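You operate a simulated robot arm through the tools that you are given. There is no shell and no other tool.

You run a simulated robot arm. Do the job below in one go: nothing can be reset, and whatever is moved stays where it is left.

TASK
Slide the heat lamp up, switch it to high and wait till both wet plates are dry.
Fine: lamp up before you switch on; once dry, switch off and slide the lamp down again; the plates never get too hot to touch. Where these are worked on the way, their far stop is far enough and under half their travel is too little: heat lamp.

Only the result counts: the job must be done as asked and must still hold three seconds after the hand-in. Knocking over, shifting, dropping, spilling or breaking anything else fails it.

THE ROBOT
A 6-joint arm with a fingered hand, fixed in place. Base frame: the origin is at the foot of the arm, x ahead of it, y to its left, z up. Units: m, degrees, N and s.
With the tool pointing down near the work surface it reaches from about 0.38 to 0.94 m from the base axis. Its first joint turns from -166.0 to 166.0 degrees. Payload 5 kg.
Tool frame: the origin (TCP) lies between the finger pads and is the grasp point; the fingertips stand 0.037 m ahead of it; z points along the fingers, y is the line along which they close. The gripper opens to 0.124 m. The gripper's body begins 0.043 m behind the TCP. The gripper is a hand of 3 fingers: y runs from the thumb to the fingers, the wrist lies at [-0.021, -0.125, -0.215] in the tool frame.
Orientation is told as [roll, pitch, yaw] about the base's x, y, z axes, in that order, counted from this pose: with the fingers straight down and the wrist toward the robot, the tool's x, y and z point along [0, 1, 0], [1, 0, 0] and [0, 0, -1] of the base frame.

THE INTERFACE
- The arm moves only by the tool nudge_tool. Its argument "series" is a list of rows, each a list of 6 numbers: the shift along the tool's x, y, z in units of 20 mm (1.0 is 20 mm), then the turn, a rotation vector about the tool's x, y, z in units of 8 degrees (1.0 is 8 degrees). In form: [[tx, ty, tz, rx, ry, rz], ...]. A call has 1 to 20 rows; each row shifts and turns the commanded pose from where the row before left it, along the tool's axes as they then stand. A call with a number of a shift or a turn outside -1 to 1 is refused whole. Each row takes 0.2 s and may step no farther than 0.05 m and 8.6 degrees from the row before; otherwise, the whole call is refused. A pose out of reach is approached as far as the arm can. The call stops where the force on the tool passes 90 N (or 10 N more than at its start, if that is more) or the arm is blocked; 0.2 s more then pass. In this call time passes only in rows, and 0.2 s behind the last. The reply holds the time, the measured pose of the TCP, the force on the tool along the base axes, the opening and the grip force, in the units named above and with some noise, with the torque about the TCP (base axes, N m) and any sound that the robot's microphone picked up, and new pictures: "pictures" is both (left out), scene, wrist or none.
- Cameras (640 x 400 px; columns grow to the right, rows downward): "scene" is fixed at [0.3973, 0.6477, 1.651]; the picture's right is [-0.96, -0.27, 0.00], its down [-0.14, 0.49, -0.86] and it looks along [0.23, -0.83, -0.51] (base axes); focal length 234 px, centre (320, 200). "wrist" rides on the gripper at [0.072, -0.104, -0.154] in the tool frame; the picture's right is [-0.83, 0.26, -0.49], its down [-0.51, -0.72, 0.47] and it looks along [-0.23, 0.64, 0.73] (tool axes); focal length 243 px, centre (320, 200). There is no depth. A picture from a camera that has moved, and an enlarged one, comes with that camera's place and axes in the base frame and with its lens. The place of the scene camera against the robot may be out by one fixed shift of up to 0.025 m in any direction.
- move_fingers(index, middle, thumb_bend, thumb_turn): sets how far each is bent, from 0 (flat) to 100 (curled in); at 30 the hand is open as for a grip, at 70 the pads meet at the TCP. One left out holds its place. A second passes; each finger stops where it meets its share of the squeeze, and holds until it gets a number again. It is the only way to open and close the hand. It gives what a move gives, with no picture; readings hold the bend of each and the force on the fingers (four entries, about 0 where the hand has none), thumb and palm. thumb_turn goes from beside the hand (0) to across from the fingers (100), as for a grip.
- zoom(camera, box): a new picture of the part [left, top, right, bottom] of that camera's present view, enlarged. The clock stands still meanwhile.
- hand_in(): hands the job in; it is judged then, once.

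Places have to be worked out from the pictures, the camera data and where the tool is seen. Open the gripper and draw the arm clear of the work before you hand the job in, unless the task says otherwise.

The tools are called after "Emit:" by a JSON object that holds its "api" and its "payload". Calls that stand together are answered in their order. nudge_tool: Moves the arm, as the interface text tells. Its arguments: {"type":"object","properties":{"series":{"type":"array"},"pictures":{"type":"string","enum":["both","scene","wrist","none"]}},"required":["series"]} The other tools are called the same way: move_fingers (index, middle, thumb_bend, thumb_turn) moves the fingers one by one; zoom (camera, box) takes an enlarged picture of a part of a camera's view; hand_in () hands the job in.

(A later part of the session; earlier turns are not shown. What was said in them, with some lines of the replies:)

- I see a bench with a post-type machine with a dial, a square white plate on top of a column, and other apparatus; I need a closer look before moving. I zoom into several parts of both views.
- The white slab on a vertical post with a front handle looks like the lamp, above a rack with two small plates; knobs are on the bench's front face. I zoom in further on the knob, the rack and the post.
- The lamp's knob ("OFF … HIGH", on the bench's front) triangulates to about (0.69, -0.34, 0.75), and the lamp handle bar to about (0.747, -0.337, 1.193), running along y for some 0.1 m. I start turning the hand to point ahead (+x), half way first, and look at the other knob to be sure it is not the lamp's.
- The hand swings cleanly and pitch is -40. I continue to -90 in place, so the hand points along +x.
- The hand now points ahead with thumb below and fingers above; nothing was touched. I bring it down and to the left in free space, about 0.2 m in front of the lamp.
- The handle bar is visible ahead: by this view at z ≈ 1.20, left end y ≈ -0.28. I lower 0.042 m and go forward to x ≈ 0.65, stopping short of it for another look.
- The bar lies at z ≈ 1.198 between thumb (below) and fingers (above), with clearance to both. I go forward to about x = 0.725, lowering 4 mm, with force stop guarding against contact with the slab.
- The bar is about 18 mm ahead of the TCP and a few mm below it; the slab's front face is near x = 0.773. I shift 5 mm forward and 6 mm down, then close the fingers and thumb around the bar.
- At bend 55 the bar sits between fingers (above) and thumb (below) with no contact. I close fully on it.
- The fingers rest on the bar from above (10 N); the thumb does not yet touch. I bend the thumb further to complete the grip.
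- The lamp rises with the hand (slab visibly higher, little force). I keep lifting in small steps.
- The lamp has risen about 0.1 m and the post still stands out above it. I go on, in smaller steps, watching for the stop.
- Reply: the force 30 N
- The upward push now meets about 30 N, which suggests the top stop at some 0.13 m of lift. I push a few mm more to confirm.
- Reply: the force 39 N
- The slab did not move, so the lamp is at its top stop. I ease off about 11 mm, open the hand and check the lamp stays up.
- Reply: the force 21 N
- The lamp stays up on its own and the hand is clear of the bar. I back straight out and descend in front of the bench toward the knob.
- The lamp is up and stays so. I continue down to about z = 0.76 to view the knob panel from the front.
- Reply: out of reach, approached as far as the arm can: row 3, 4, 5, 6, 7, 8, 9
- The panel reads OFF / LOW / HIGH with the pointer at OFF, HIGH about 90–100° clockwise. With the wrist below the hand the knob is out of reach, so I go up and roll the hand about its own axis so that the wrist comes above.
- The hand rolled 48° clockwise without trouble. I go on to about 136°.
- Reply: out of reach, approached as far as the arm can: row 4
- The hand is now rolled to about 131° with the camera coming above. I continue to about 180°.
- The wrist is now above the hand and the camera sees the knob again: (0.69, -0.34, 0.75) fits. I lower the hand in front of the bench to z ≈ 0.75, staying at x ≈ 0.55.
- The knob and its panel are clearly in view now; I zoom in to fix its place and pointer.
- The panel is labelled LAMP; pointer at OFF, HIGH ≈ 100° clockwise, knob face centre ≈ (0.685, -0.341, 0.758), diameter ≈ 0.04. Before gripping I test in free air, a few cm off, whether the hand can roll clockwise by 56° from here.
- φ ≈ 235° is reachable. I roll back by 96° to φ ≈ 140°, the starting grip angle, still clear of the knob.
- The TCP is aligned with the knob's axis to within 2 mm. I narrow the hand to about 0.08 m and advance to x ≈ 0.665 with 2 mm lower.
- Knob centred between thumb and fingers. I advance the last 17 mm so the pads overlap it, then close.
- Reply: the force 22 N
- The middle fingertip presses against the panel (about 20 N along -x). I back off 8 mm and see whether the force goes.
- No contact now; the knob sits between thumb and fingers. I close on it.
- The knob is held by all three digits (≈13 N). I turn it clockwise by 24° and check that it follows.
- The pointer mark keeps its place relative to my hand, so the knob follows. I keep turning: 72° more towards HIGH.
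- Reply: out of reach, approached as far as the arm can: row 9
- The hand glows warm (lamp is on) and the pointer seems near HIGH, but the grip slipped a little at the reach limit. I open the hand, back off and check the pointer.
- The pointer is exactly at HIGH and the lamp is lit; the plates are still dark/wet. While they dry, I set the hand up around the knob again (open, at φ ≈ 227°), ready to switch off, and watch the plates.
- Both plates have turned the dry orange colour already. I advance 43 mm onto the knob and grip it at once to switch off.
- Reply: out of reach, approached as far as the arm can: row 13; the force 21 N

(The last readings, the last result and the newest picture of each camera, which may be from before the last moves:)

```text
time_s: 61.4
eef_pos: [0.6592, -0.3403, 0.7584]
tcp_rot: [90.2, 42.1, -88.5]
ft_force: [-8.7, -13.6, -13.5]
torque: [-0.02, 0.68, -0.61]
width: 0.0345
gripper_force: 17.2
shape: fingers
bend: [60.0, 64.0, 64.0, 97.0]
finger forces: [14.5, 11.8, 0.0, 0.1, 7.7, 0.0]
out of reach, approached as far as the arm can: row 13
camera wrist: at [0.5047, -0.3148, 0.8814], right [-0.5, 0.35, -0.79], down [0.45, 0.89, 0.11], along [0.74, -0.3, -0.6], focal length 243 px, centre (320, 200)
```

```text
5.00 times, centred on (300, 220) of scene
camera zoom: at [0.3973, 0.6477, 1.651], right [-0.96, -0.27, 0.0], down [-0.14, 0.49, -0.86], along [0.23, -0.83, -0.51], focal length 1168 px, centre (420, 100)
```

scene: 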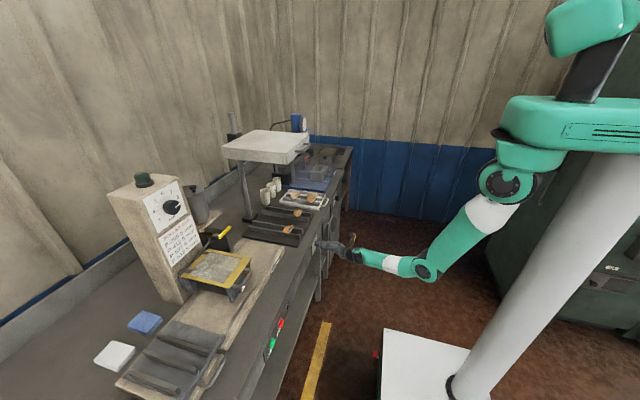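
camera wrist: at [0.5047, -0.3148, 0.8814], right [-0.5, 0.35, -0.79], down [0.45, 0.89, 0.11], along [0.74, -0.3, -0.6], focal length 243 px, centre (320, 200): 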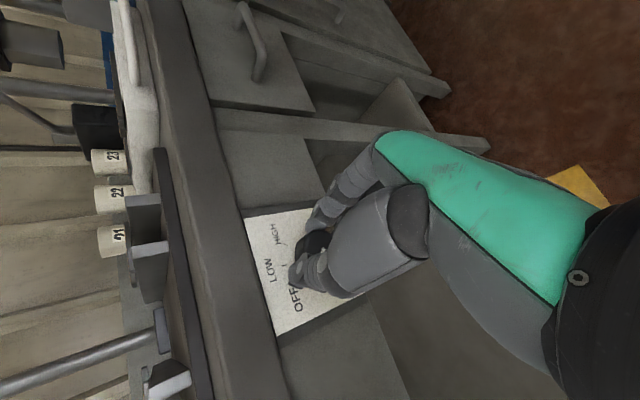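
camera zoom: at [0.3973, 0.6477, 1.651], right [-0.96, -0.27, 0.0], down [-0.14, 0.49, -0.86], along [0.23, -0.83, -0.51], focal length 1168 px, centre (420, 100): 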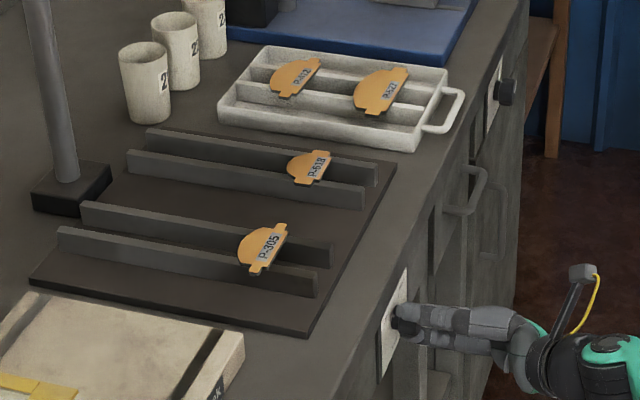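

The warm glow has gone and the reaction torque suggests the OFF end stop. I open the hand and back off to verify the pointer.

Emit:
{"api": "move_fingers", "payload": {"index": 45, "middle": 45, "thumb_bend": 45}}

Emit:
{"api": "nudge_tool", "payload": {"series": [[0, 0, -1, 0, 0, 0], [0, 0, -1, 0, 0, 0], [0, 0, -1, 0, 0, 0], [0, 0, -1, 0, 0, 1], [0, 0, -1, 0, 0, 1], [0, 0, 0, 0, 0, 1]]}}

Emit:
{"api": "zoom", "payload": {"camera": "wrist", "box": [200, 200, 360, 360]}}

Emit:
{"api": "zoom", "payload": {"camera": "scene", "box": [210, 120, 350, 260]}}

```text
time_s: 62.4
eef_pos: [0.6603, -0.3382, 0.7594]
tcp_rot: [90.5, 42.1, -88.0]
ft_force: [0.4, 0.0, -0.1]
torque: [0.01, 0.03, 0.02]
width: 0.0825
gripper_force: 0.1
shape: fingers
bend: [45.0, 45.0, 45.0, 97.0]
finger forces: [0.0, 0.0, 0.0, 0.1, 0.0, 0.1]
```

```text
time_s: 63.8
eef_pos: [0.5601, -0.3409, 0.7594]
tcp_rot: [90.7, 66.2, -87.6]
ft_force: [-0.3, 0.5, 0.1]
torque: [0.01, -0.03, 0.03]
width: 0.0823
gripper_force: 0.0
shape: fingers
bend: [45.0, 45.0, 45.0, 97.0]
finger forces: [0.1, 0.0, 0.0, 0.0, 0.1, 0.1]
camera wrist: at [0.4065, -0.3703, 0.8824], right [-0.51, 0.64, -0.58], down [0.45, 0.77, 0.46], along [0.74, -0.03, -0.68], focal length 243 px, centre (320, 200)
```

scene: 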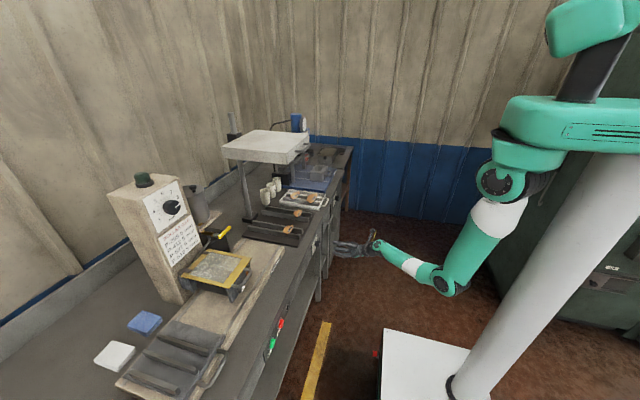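
wrist: 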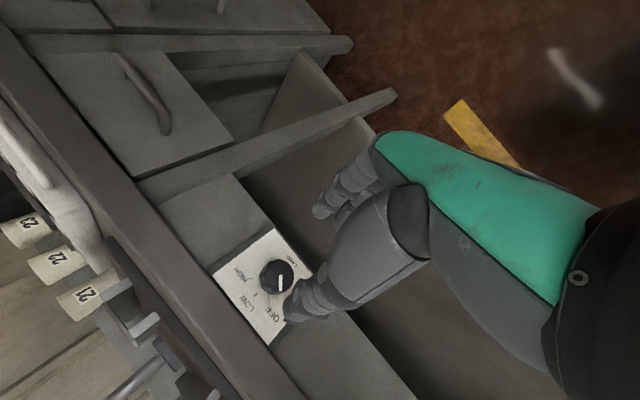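

```text
2.50 times, centred on (280, 280) of wrist
camera zoom: at [0.4065, -0.3703, 0.8824], right [-0.51, 0.64, -0.58], down [0.45, 0.77, 0.46], along [0.74, -0.03, -0.68], focal length 606 px, centre (420, 0)
```

zoom: 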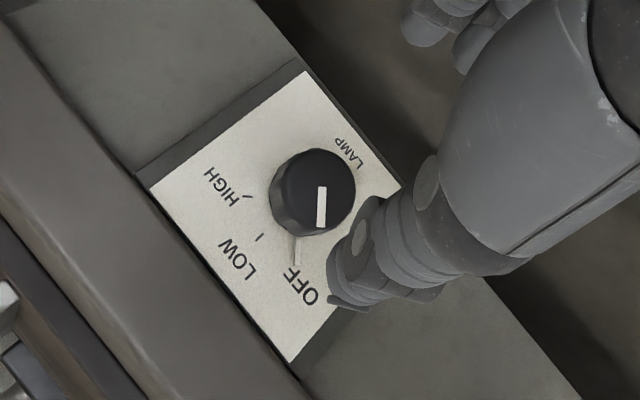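

```text
2.86 times, centred on (280, 190) of scene
camera zoom: at [0.3973, 0.6477, 1.651], right [-0.96, -0.27, 0.0], down [-0.14, 0.49, -0.86], along [0.23, -0.83, -0.51], focal length 667 px, centre (434, 229)
```

zoom: 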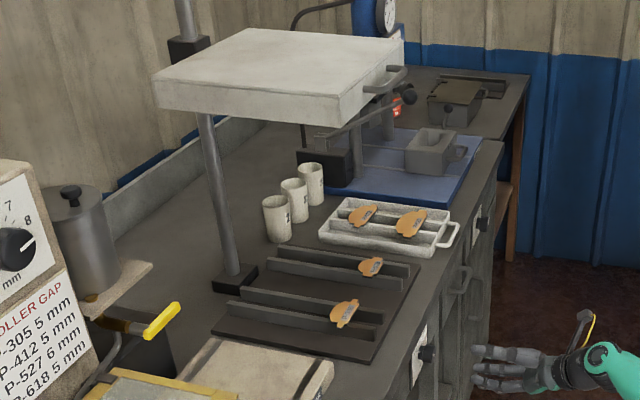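

Pointer is at OFF, both plates are dry orange, lamp still up. Now I roll the hand to φ ≈ 180° and rise in front of the bench to the lamp handle's height.

Emit:
{"api": "nudge_tool", "payload": {"series": [[0, 0, -0.5, 0, 0, 1], [0, 0, -0.5, 0, 0, 1], [0, 0, -0.5, 0, 0, 1], [0, -1, 0, 0, 0, 0], [0, -1, 0, 0, 0, 0], [0, -1, 0, 0, 0, 0], [0, -1, 0, 0, 0, 0], [0, -1, 0, 0, 0, 0], [0, -1, 0, 0, 0, 0], [0, -1, 0, 0, 0, 0], [0, -1, 0, 0, 0, 0], [0, -1, 0, 0, 0, 0], [0, -1, 0, 0, 0, 0], [0, -1, 0, 0, 0, 0], [0, -1, 0, 0, 0, 0], [0, -1, 0, 0, 0, 0], [0, -1, 0, 0, 0, 0]], "pictures": "none"}}

Emit:
{"api": "move_fingers", "payload": {"index": 30, "middle": 30, "thumb_bend": 30}}

Emit:
{"api": "nudge_tool", "payload": {"series": [[0, -1, 0, 0, 0, 0], [0, -1, 0, 0, 0, 0], [0, -1, 0, 0, 0, 0], [0, -1, 0, 0, 0, 0], [0, -1, 0, 0, 0, 0], [0, -1, 0, 0, 0, 0], [0, -1, 0, 0, 0, 0], [0, -1, 0, 0, 0, 0], [0, -1, 0, 0, 0, 0], [0, -1, 0, 0, 0, 0], [0, -1, 0, 0, 0, 0], [0, -1, 0, 0, 0, 0], [0, -1, 0, 0, 0, 0], [0, -1, 0, 0, 0, 0]]}}

```text
time_s: 67.4
eef_pos: [0.5292, -0.3415, 1.0407]
tcp_rot: [-148.4, 89.8, 33.2]
ft_force: [0.3, 0.4, 0.1]
torque: [0.0, -0.01, 0.01]
width: 0.0829
gripper_force: 0.1
shape: fingers
bend: [45.0, 45.0, 45.0, 97.0]
finger forces: [0.0, 0.0, 0.0, 0.0, 0.0, 0.0]
```

```text
time_s: 68.4
eef_pos: [0.5302, -0.3423, 1.0407]
tcp_rot: [-155.1, 89.7, 26.6]
ft_force: [0.5, 0.0, -0.8]
torque: [-0.03, -0.02, -0.02]
width: 0.1283
gripper_force: 0.1
shape: fingers
bend: [30.0, 30.0, 30.0, 97.0]
finger forces: [0.1, 0.1, 0.0, 0.0, 0.0, 0.0]
```

```text
time_s: 71.4
eef_pos: [0.537, -0.3491, 1.3074]
tcp_rot: [-172.9, 89.2, 8.8]
ft_force: [0.2, -0.9, -0.3]
torque: [0.01, -0.01, 0.03]
width: 0.1283
gripper_force: 0.0
shape: fingers
bend: [30.0, 30.0, 30.0, 97.0]
finger forces: [0.0, 0.1, 0.0, 0.0, 0.1, 0.1]
out of reach, approached as far as the arm can: row 14
camera wrist: at [0.3839, -0.4262, 1.4084], right [-0.51, 0.82, -0.27], down [0.45, 0.52, 0.73], along [0.73, 0.25, -0.63], focal length 243 px, centre (320, 200)
```

scene: 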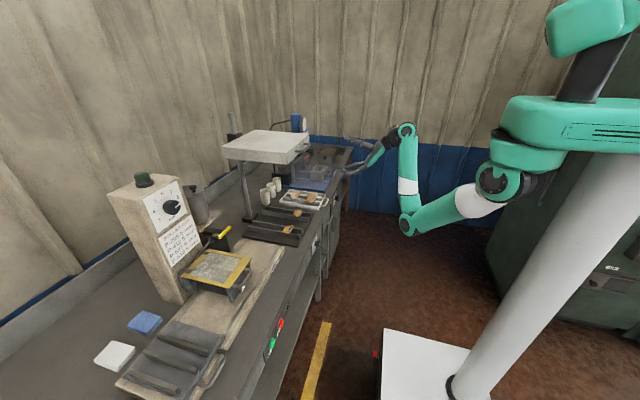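
wrist: 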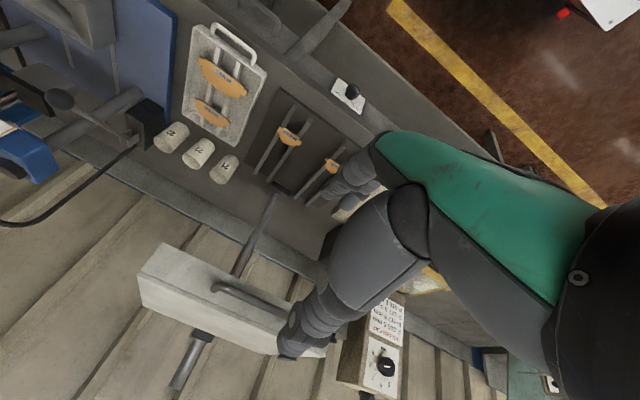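

The lamp bar is at about z = 1.323 by this view, TCP at 1.307. I move forward 0.1 m, adding height, and check the pose reached.

Emit:
{"api": "nudge_tool", "payload": {"series": [[-0.1, 0, 1, 0, 0, 0], [-0.1, 0, 1, 0, 0, 0], [-0.1, 0, 1, 0, 0, 0], [-0.1, 0, 1, 0, 0, 0], [-0.1, -0.4, 1, 0, 0, 0], [0, -0.4, 0, 0, 0, 0]]}}

Emit:
{"api": "zoom", "payload": {"camera": "wrist", "box": [180, 200, 400, 380]}}

Emit:
{"api": "zoom", "payload": {"camera": "scene", "box": [240, 100, 400, 200]}}

```text
time_s: 72.8
eef_pos: [0.6363, -0.3369, 1.3231]
tcp_rot: [-153.1, 89.7, 28.5]
ft_force: [-1.1, -0.5, 0.1]
torque: [0.0, -0.02, -0.01]
width: 0.1284
gripper_force: 0.1
shape: fingers
bend: [30.0, 30.0, 30.0, 97.0]
finger forces: [0.1, 0.0, 0.0, 0.0, 0.0, 0.1]
camera wrist: at [0.4848, -0.4138, 1.4258], right [-0.52, 0.82, -0.26], down [0.45, 0.52, 0.73], along [0.73, 0.25, -0.64], focal length 243 px, centre (320, 200)
```

scene: 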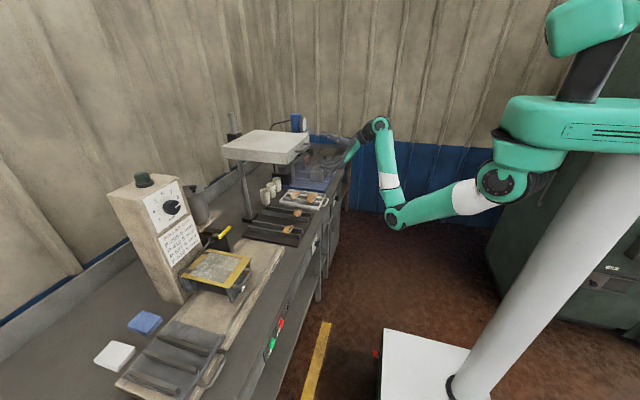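
wrist: 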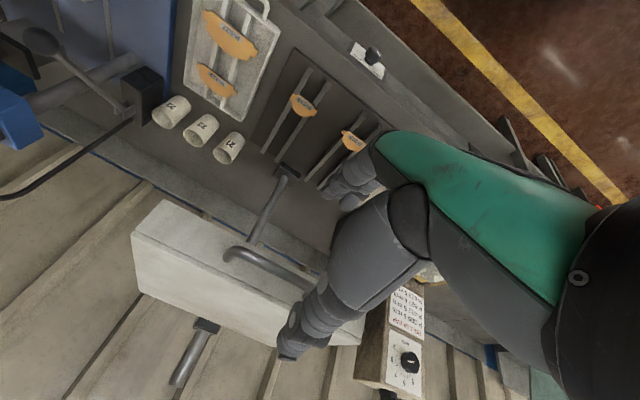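

```text
2.22 times, centred on (290, 290) of wrist
camera zoom: at [0.4848, -0.4138, 1.4258], right [-0.52, 0.82, -0.26], down [0.45, 0.52, 0.73], along [0.73, 0.25, -0.64], focal length 539 px, centre (387, 0)
```

zoom: 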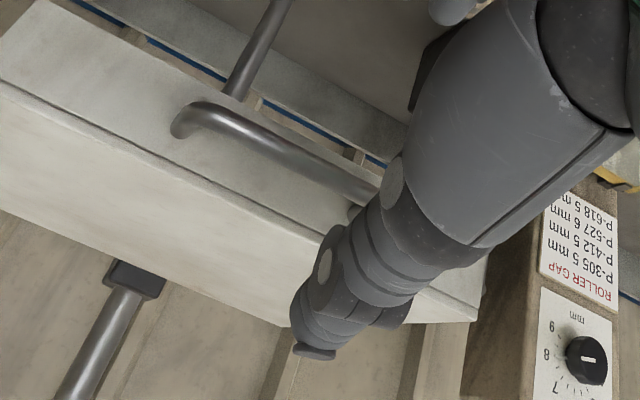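

```text
4.00 times, centred on (320, 150) of scene
camera zoom: at [0.3973, 0.6477, 1.651], right [-0.96, -0.27, 0.0], down [-0.14, 0.49, -0.86], along [0.23, -0.83, -0.51], focal length 934 px, centre (320, 400)
```

zoom: 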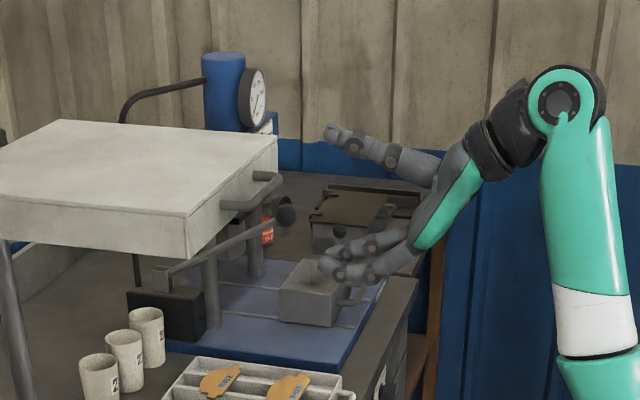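

The bar is at z ≈ 1.322, level with the TCP. I move forward 0.09 m so that the bar comes between thumb (above) and fingers (below), then close part-way.

Emit:
{"api": "nudge_tool", "payload": {"series": [[0, 0, 0.9, 0, 0, 0], [0, 0, 0.9, 0, 0, 0], [0, 0, 0.9, 0, 0, 0], [0, 0, 0.9, 0, 0, 0], [0, 0, 0.5, 0, 0, 0], [0, 0, 0.4, 0, 0, 0]], "pictures": "none"}}

Emit:
{"api": "move_fingers", "payload": {"index": 55, "middle": 55, "thumb_bend": 55}}

Emit:
{"api": "zoom", "payload": {"camera": "wrist", "box": [180, 180, 400, 360]}}

Emit:
{"api": "zoom", "payload": {"camera": "scene", "box": [260, 110, 380, 190]}}

```text
time_s: 74.2
eef_pos: [0.7248, -0.3334, 1.323]
tcp_rot: [-158.5, 89.8, 23.3]
ft_force: [-0.1, -0.5, -0.1]
torque: [-0.03, 0.03, 0.04]
width: 0.1285
gripper_force: 0.1
shape: fingers
bend: [30.0, 30.0, 30.0, 97.0]
finger forces: [0.0, 0.0, 0.1, 0.1, 0.1, 0.0]
```

```text
time_s: 75.2
eef_pos: [0.7239, -0.3336, 1.324]
tcp_rot: [-154.8, 89.7, 26.9]
ft_force: [-0.5, -0.1, -0.7]
torque: [0.01, -0.01, -0.02]
width: 0.0525
gripper_force: 0.1
shape: fingers
bend: [55.0, 55.0, 55.0, 97.0]
finger forces: [0.0, 0.1, 0.0, 0.1, 0.0, 0.0]
```

```text
2.22 times, centred on (290, 270) of wrist
camera zoom: at [0.5724, -0.4104, 1.427], right [-0.52, 0.82, -0.26], down [0.45, 0.52, 0.73], along [0.73, 0.26, -0.64], focal length 539 px, centre (387, 44)
```

zoom: 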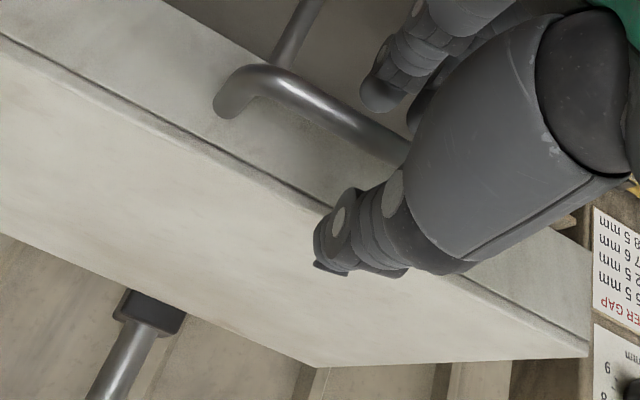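

```text
5.00 times, centred on (320, 150) of scene
camera zoom: at [0.3973, 0.6477, 1.651], right [-0.96, -0.27, 0.0], down [-0.14, 0.49, -0.86], along [0.23, -0.83, -0.51], focal length 1168 px, centre (320, 450)
```

zoom: 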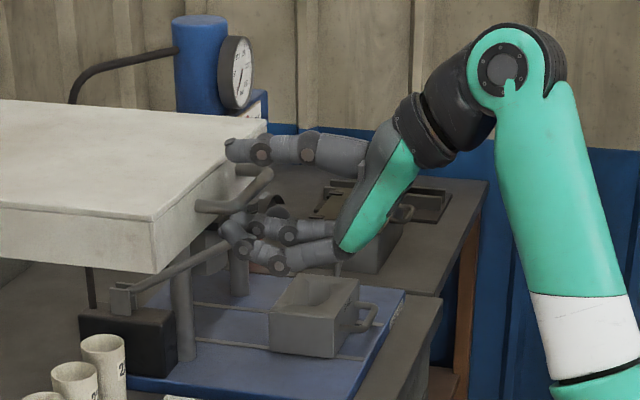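

The bar is between thumb (above) and fingers (below). I close on it fully.

Emit:
{"api": "move_fingers", "payload": {"index": 72, "middle": 72, "thumb_bend": 78}}

Emit:
{"api": "nudge_tool", "payload": {"series": [[0, 0.3, 0, 0, 0, 0], [0, 0.4, 0, 0, 0, 0], [0, 0.5, 0, 0, 0, 0]]}}

Emit:
{"api": "zoom", "payload": {"camera": "scene", "box": [260, 110, 380, 190]}}

```text
time_s: 76.2
eef_pos: [0.7249, -0.3329, 1.3242]
tcp_rot: [-162.6, 89.6, 19.2]
ft_force: [14.7, 0.6, 5.0]
torque: [-0.13, -0.11, 0.02]
width: 0.0045
gripper_force: 12.6
shape: fingers
bend: [71.0, 71.0, 72.0, 97.0]
finger forces: [5.1, 5.3, 0.0, 0.1, 15.1, 0.1]
```

```text
time_s: 77.0
eef_pos: [0.7254, -0.3339, 1.2984]
tcp_rot: [-120.2, 89.6, 61.5]
ft_force: [9.3, -0.1, -1.3]
torque: [-0.13, 0.04, -0.01]
width: 0.0041
gripper_force: 11.7
shape: fingers
bend: [71.0, 71.0, 72.0, 97.0]
finger forces: [5.6, 5.1, 0.0, 0.1, 12.1, 0.1]
camera wrist: at [0.5742, -0.41, 1.4017], right [-0.52, 0.82, -0.26], down [0.45, 0.52, 0.72], along [0.73, 0.26, -0.64], focal length 243 px, centre (320, 200)
```

scene: 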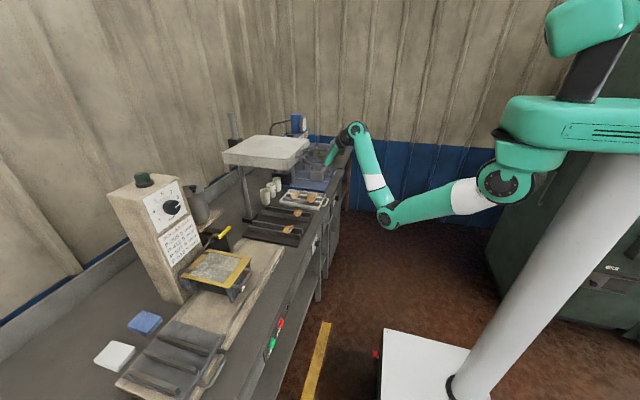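
wrist: 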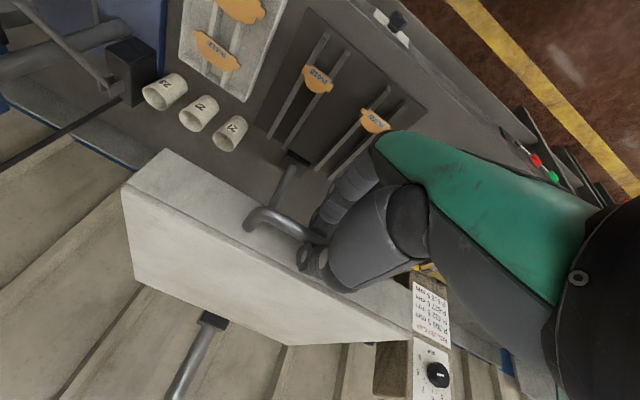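

```text
5.00 times, centred on (320, 150) of scene
camera zoom: at [0.3973, 0.6477, 1.651], right [-0.96, -0.27, 0.0], down [-0.14, 0.49, -0.86], along [0.23, -0.83, -0.51], focal length 1168 px, centre (320, 450)
```

zoom: 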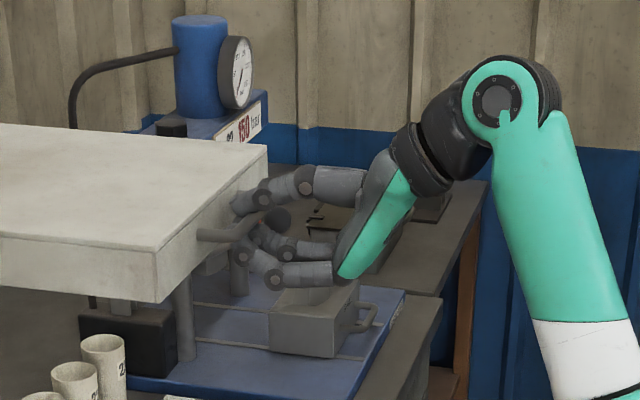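

The lamp follows down. I keep lowering 80 mm.

Emit:
{"api": "nudge_tool", "payload": {"series": [[0, 0.5, 0, 0, 0, 0], [0, 0.5, 0, 0, 0, 0], [0, 0.5, 0, 0, 0, 0], [0, 0.5, 0, 0, 0, 0], [0, 0.5, 0, 0, 0, 0], [0, 0.5, 0, 0, 0, 0], [0, 0.5, 0, 0, 0, 0], [0, 0.5, 0, 0, 0, 0]]}}

Emit:
{"api": "nudge_tool", "payload": {"series": [[0, 0.4, 0, 0, 0, 0], [0, 0.4, 0, 0, 0, 0], [0, 0.3, 0, 0, 0, 0]]}}

Emit:
{"api": "zoom", "payload": {"camera": "scene", "box": [210, 120, 370, 240]}}

```text
time_s: 78.8
eef_pos: [0.7254, -0.333, 1.2195]
tcp_rot: [-139.2, 89.7, 42.6]
ft_force: [6.0, 3.6, 3.1]
torque: [-0.14, -0.03, 0.05]
width: 0.0038
gripper_force: 11.2
shape: fingers
bend: [72.0, 71.0, 72.0, 97.0]
finger forces: [5.0, 4.7, 0.1, 0.0, 12.2, 0.0]
camera wrist: at [0.5748, -0.4107, 1.3228], right [-0.52, 0.81, -0.26], down [0.45, 0.52, 0.72], along [0.73, 0.26, -0.64], focal length 243 px, centre (320, 200)
```

scene: 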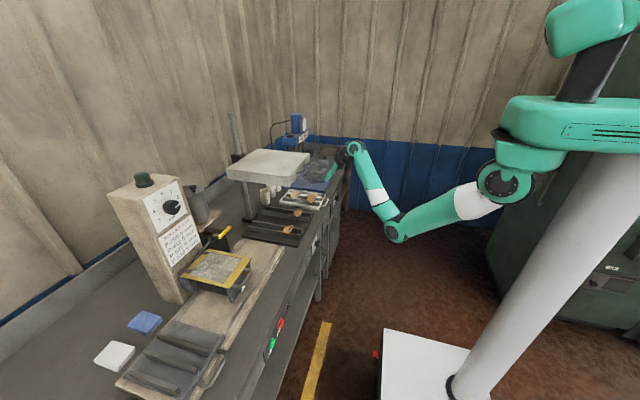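
wrist: 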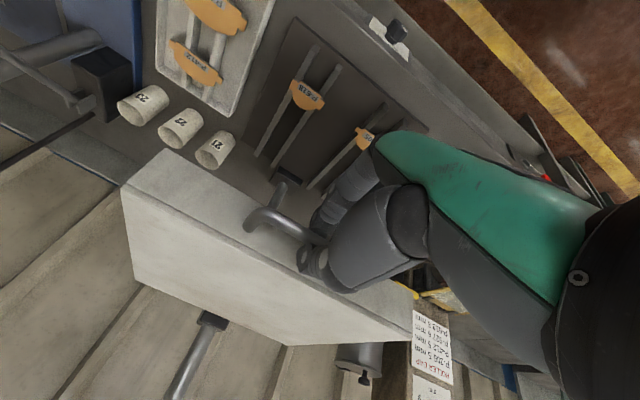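

```text
time_s: 79.6
eef_pos: [0.7265, -0.333, 1.201]
tcp_rot: [178.3, 89.3, 0.0]
ft_force: [4.4, 1.4, 16.8]
torque: [-0.13, -0.28, -0.03]
width: 0.0038
gripper_force: 11.5
shape: fingers
bend: [72.0, 71.0, 72.0, 97.0]
finger forces: [2.4, 2.9, 0.0, 0.1, 17.3, 0.1]
camera wrist: at [0.5743, -0.4098, 1.3035], right [-0.51, 0.82, -0.27], down [0.45, 0.52, 0.73], along [0.73, 0.25, -0.63], focal length 243 px, centre (320, 200)
```

scene: 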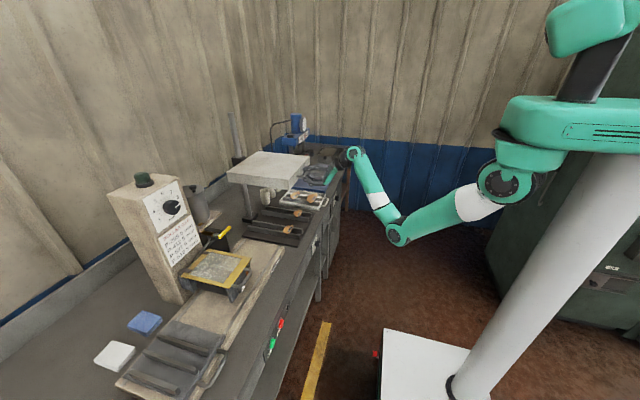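
wrist: 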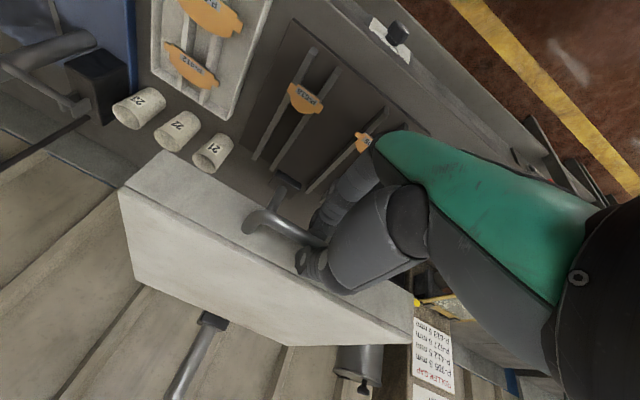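

```text
3.33 times, centred on (290, 180) of scene
camera zoom: at [0.3973, 0.6477, 1.651], right [-0.96, -0.27, 0.0], down [-0.14, 0.49, -0.86], along [0.23, -0.83, -0.51], focal length 779 px, centre (420, 267)
```

zoom: 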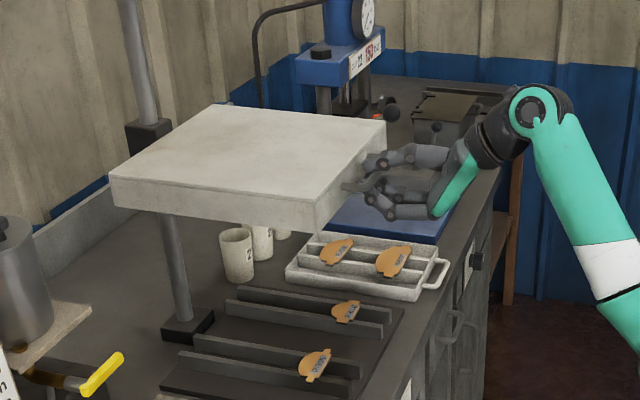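

The force up is rising (17 N) near the original height, so the lower stop is near. I press a few mm more to be sure.

Emit:
{"api": "nudge_tool", "payload": {"series": [[0, 0.2, 0, 0, 0, 0], [0, 0.2, 0, 0, 0, 0]], "pictures": "scene"}}

Emit:
{"api": "zoom", "payload": {"camera": "scene", "box": [210, 120, 370, 240]}}

```text
time_s: 80.2
eef_pos: [0.7257, -0.3329, 1.1935]
tcp_rot: [177.0, 89.4, -1.3]
ft_force: [-6.2, 0.2, 28.1]
torque: [-0.23, -0.58, -0.07]
width: 0.0079
gripper_force: 11.8
shape: fingers
bend: [72.0, 72.0, 69.0, 97.0]
finger forces: [0.0, 0.1, 0.0, 0.0, 23.5, 0.1]
```

scene: 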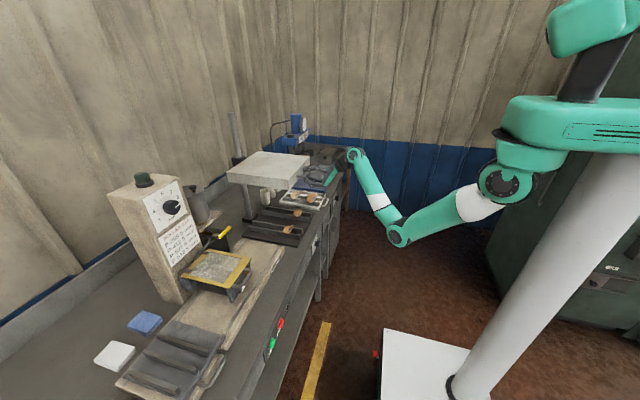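

```text
3.33 times, centred on (290, 180) of scene
camera zoom: at [0.3973, 0.6477, 1.651], right [-0.96, -0.27, 0.0], down [-0.14, 0.49, -0.86], along [0.23, -0.83, -0.51], focal length 779 px, centre (420, 267)
```

zoom: 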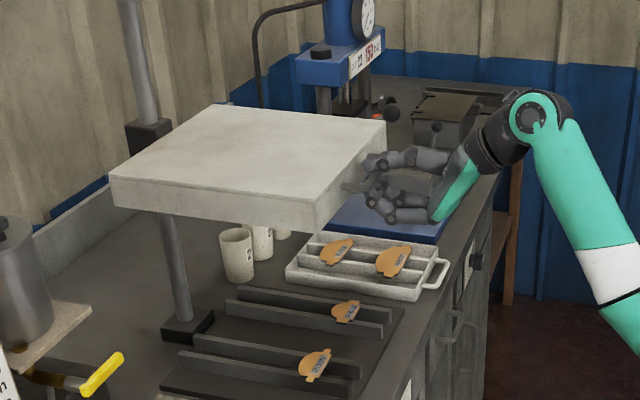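

The slab no longer moves: the lamp is at its lower stop. I ease off, open the hand and withdraw straight back.

Emit:
{"api": "nudge_tool", "payload": {"series": [[0, -0.3, 0, 0, 0, 0]], "pictures": "none"}}

Emit:
{"api": "move_fingers", "payload": {"index": 30, "middle": 30, "thumb_bend": 30}}

Emit:
{"api": "nudge_tool", "payload": {"series": [[0, 0, -0.6, 0, 0, 0], [0, 0, -1, 0, 0, 0], [0, 0, -1, 0, 0, 0], [0, 0, -1, 0, 0, 0], [0, 0, -1, 0, 0, 0], [0, 0, -1, 0, 0, 0], [0, 0, -1, 0, 0, 0], [0, 0, -1, 0, 0, 0], [0, 0, -1, 0, 0, 0]]}}

Emit:
{"api": "zoom", "payload": {"camera": "scene", "box": [210, 120, 370, 260]}}

Emit:
{"api": "zoom", "payload": {"camera": "wrist", "box": [320, 60, 400, 120]}}

```text
time_s: 80.6
eef_pos: [0.7259, -0.3325, 1.1962]
tcp_rot: [-140.6, 89.7, 41.0]
ft_force: [-3.8, -1.7, 18.0]
torque: [-0.19, -0.37, -0.04]
width: 0.0058
gripper_force: 9.9
shape: fingers
bend: [72.0, 72.0, 71.0, 97.0]
finger forces: [0.7, 1.3, 0.0, 0.0, 17.3, 0.0]
```

```text
time_s: 81.6
eef_pos: [0.7259, -0.3324, 1.1972]
tcp_rot: [-151.8, 89.7, 29.9]
ft_force: [0.5, 0.8, 0.2]
torque: [-0.02, 0.0, 0.01]
width: 0.1281
gripper_force: 0.2
shape: fingers
bend: [30.0, 30.0, 30.0, 97.0]
finger forces: [0.1, 0.0, 0.1, 0.1, 0.0, 0.0]
```

```text
time_s: 83.6
eef_pos: [0.5542, -0.3375, 1.1963]
tcp_rot: [-158.8, 89.7, 23.0]
ft_force: [0.3, 1.0, 0.6]
torque: [0.01, 0.05, 0.03]
width: 0.1283
gripper_force: 0.1
shape: fingers
bend: [30.0, 30.0, 30.0, 97.0]
finger forces: [0.0, 0.0, 0.1, 0.1, 0.0, 0.0]
camera wrist: at [0.4029, -0.4143, 1.2994], right [-0.52, 0.82, -0.26], down [0.45, 0.52, 0.72], along [0.73, 0.25, -0.64], focal length 243 px, centre (320, 200)
```

scene: 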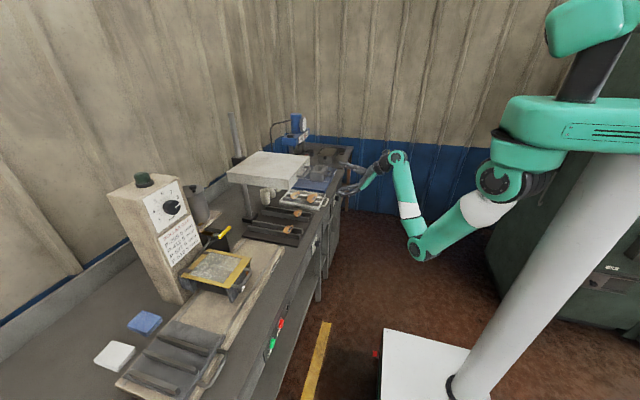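
wrist: 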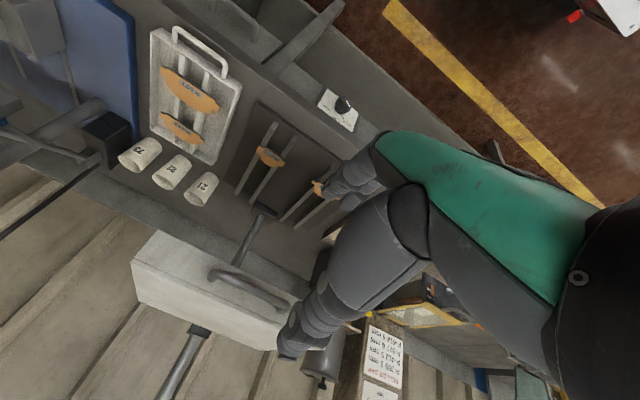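

```text
2.86 times, centred on (290, 190) of scene
camera zoom: at [0.3973, 0.6477, 1.651], right [-0.96, -0.27, 0.0], down [-0.14, 0.49, -0.86], along [0.23, -0.83, -0.51], focal length 667 px, centre (406, 229)
```

zoom: 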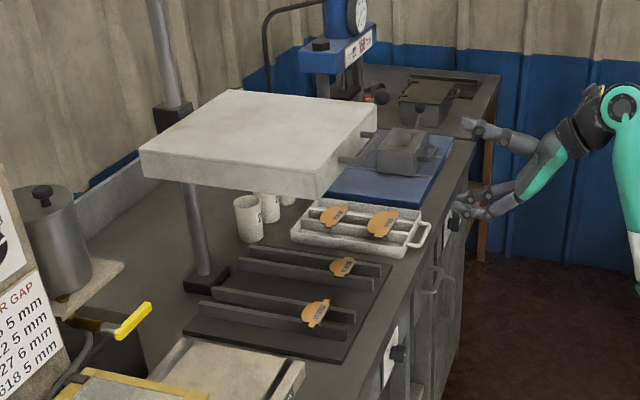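

```text
6.67 times, centred on (360, 90) of wrist
camera zoom: at [0.4029, -0.4143, 1.2994], right [-0.52, 0.82, -0.26], down [0.45, 0.52, 0.72], along [0.73, 0.25, -0.64], focal length 1618 px, centre (53, 933)
```

zoom: 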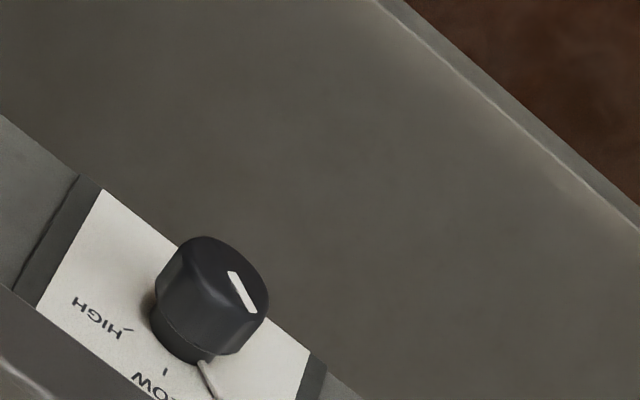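

The lamp is down at its original height, the knob points to OFF, both plates are dry orange, nothing else has moved, and the hand is open and clear. I hand in.

Emit:
{"api": "hand_in", "payload": {}}

```text
The job is handed in.
```

The job is done and handed in. Plates P-305 and P-618 turned from dark to the dry orange colour and still looked dry in the last picture.

- **Lamp up:** I slid it up to its top stop before touching the switch.
- **Heating:** I switched the lamp knob from OFF to HIGH. Both plates looked dry within about 4 seconds. I had the knob back at OFF about 4.5 seconds after seeing that.
- **Lamp down:** With the knob at OFF, I slid the lamp back to its lower stop.
- **Plate temperature:** I had no reading for it. I can only say they showed no visible change after drying and that the lamp was on for about 10 seconds in all.

While setting up on the knob, a fingertip pressed the switch panel with about 20 N. I backed off, and the panel shows no shift or damage. The pictures show nothing else moved, and I left the hand open and clear of the bench.
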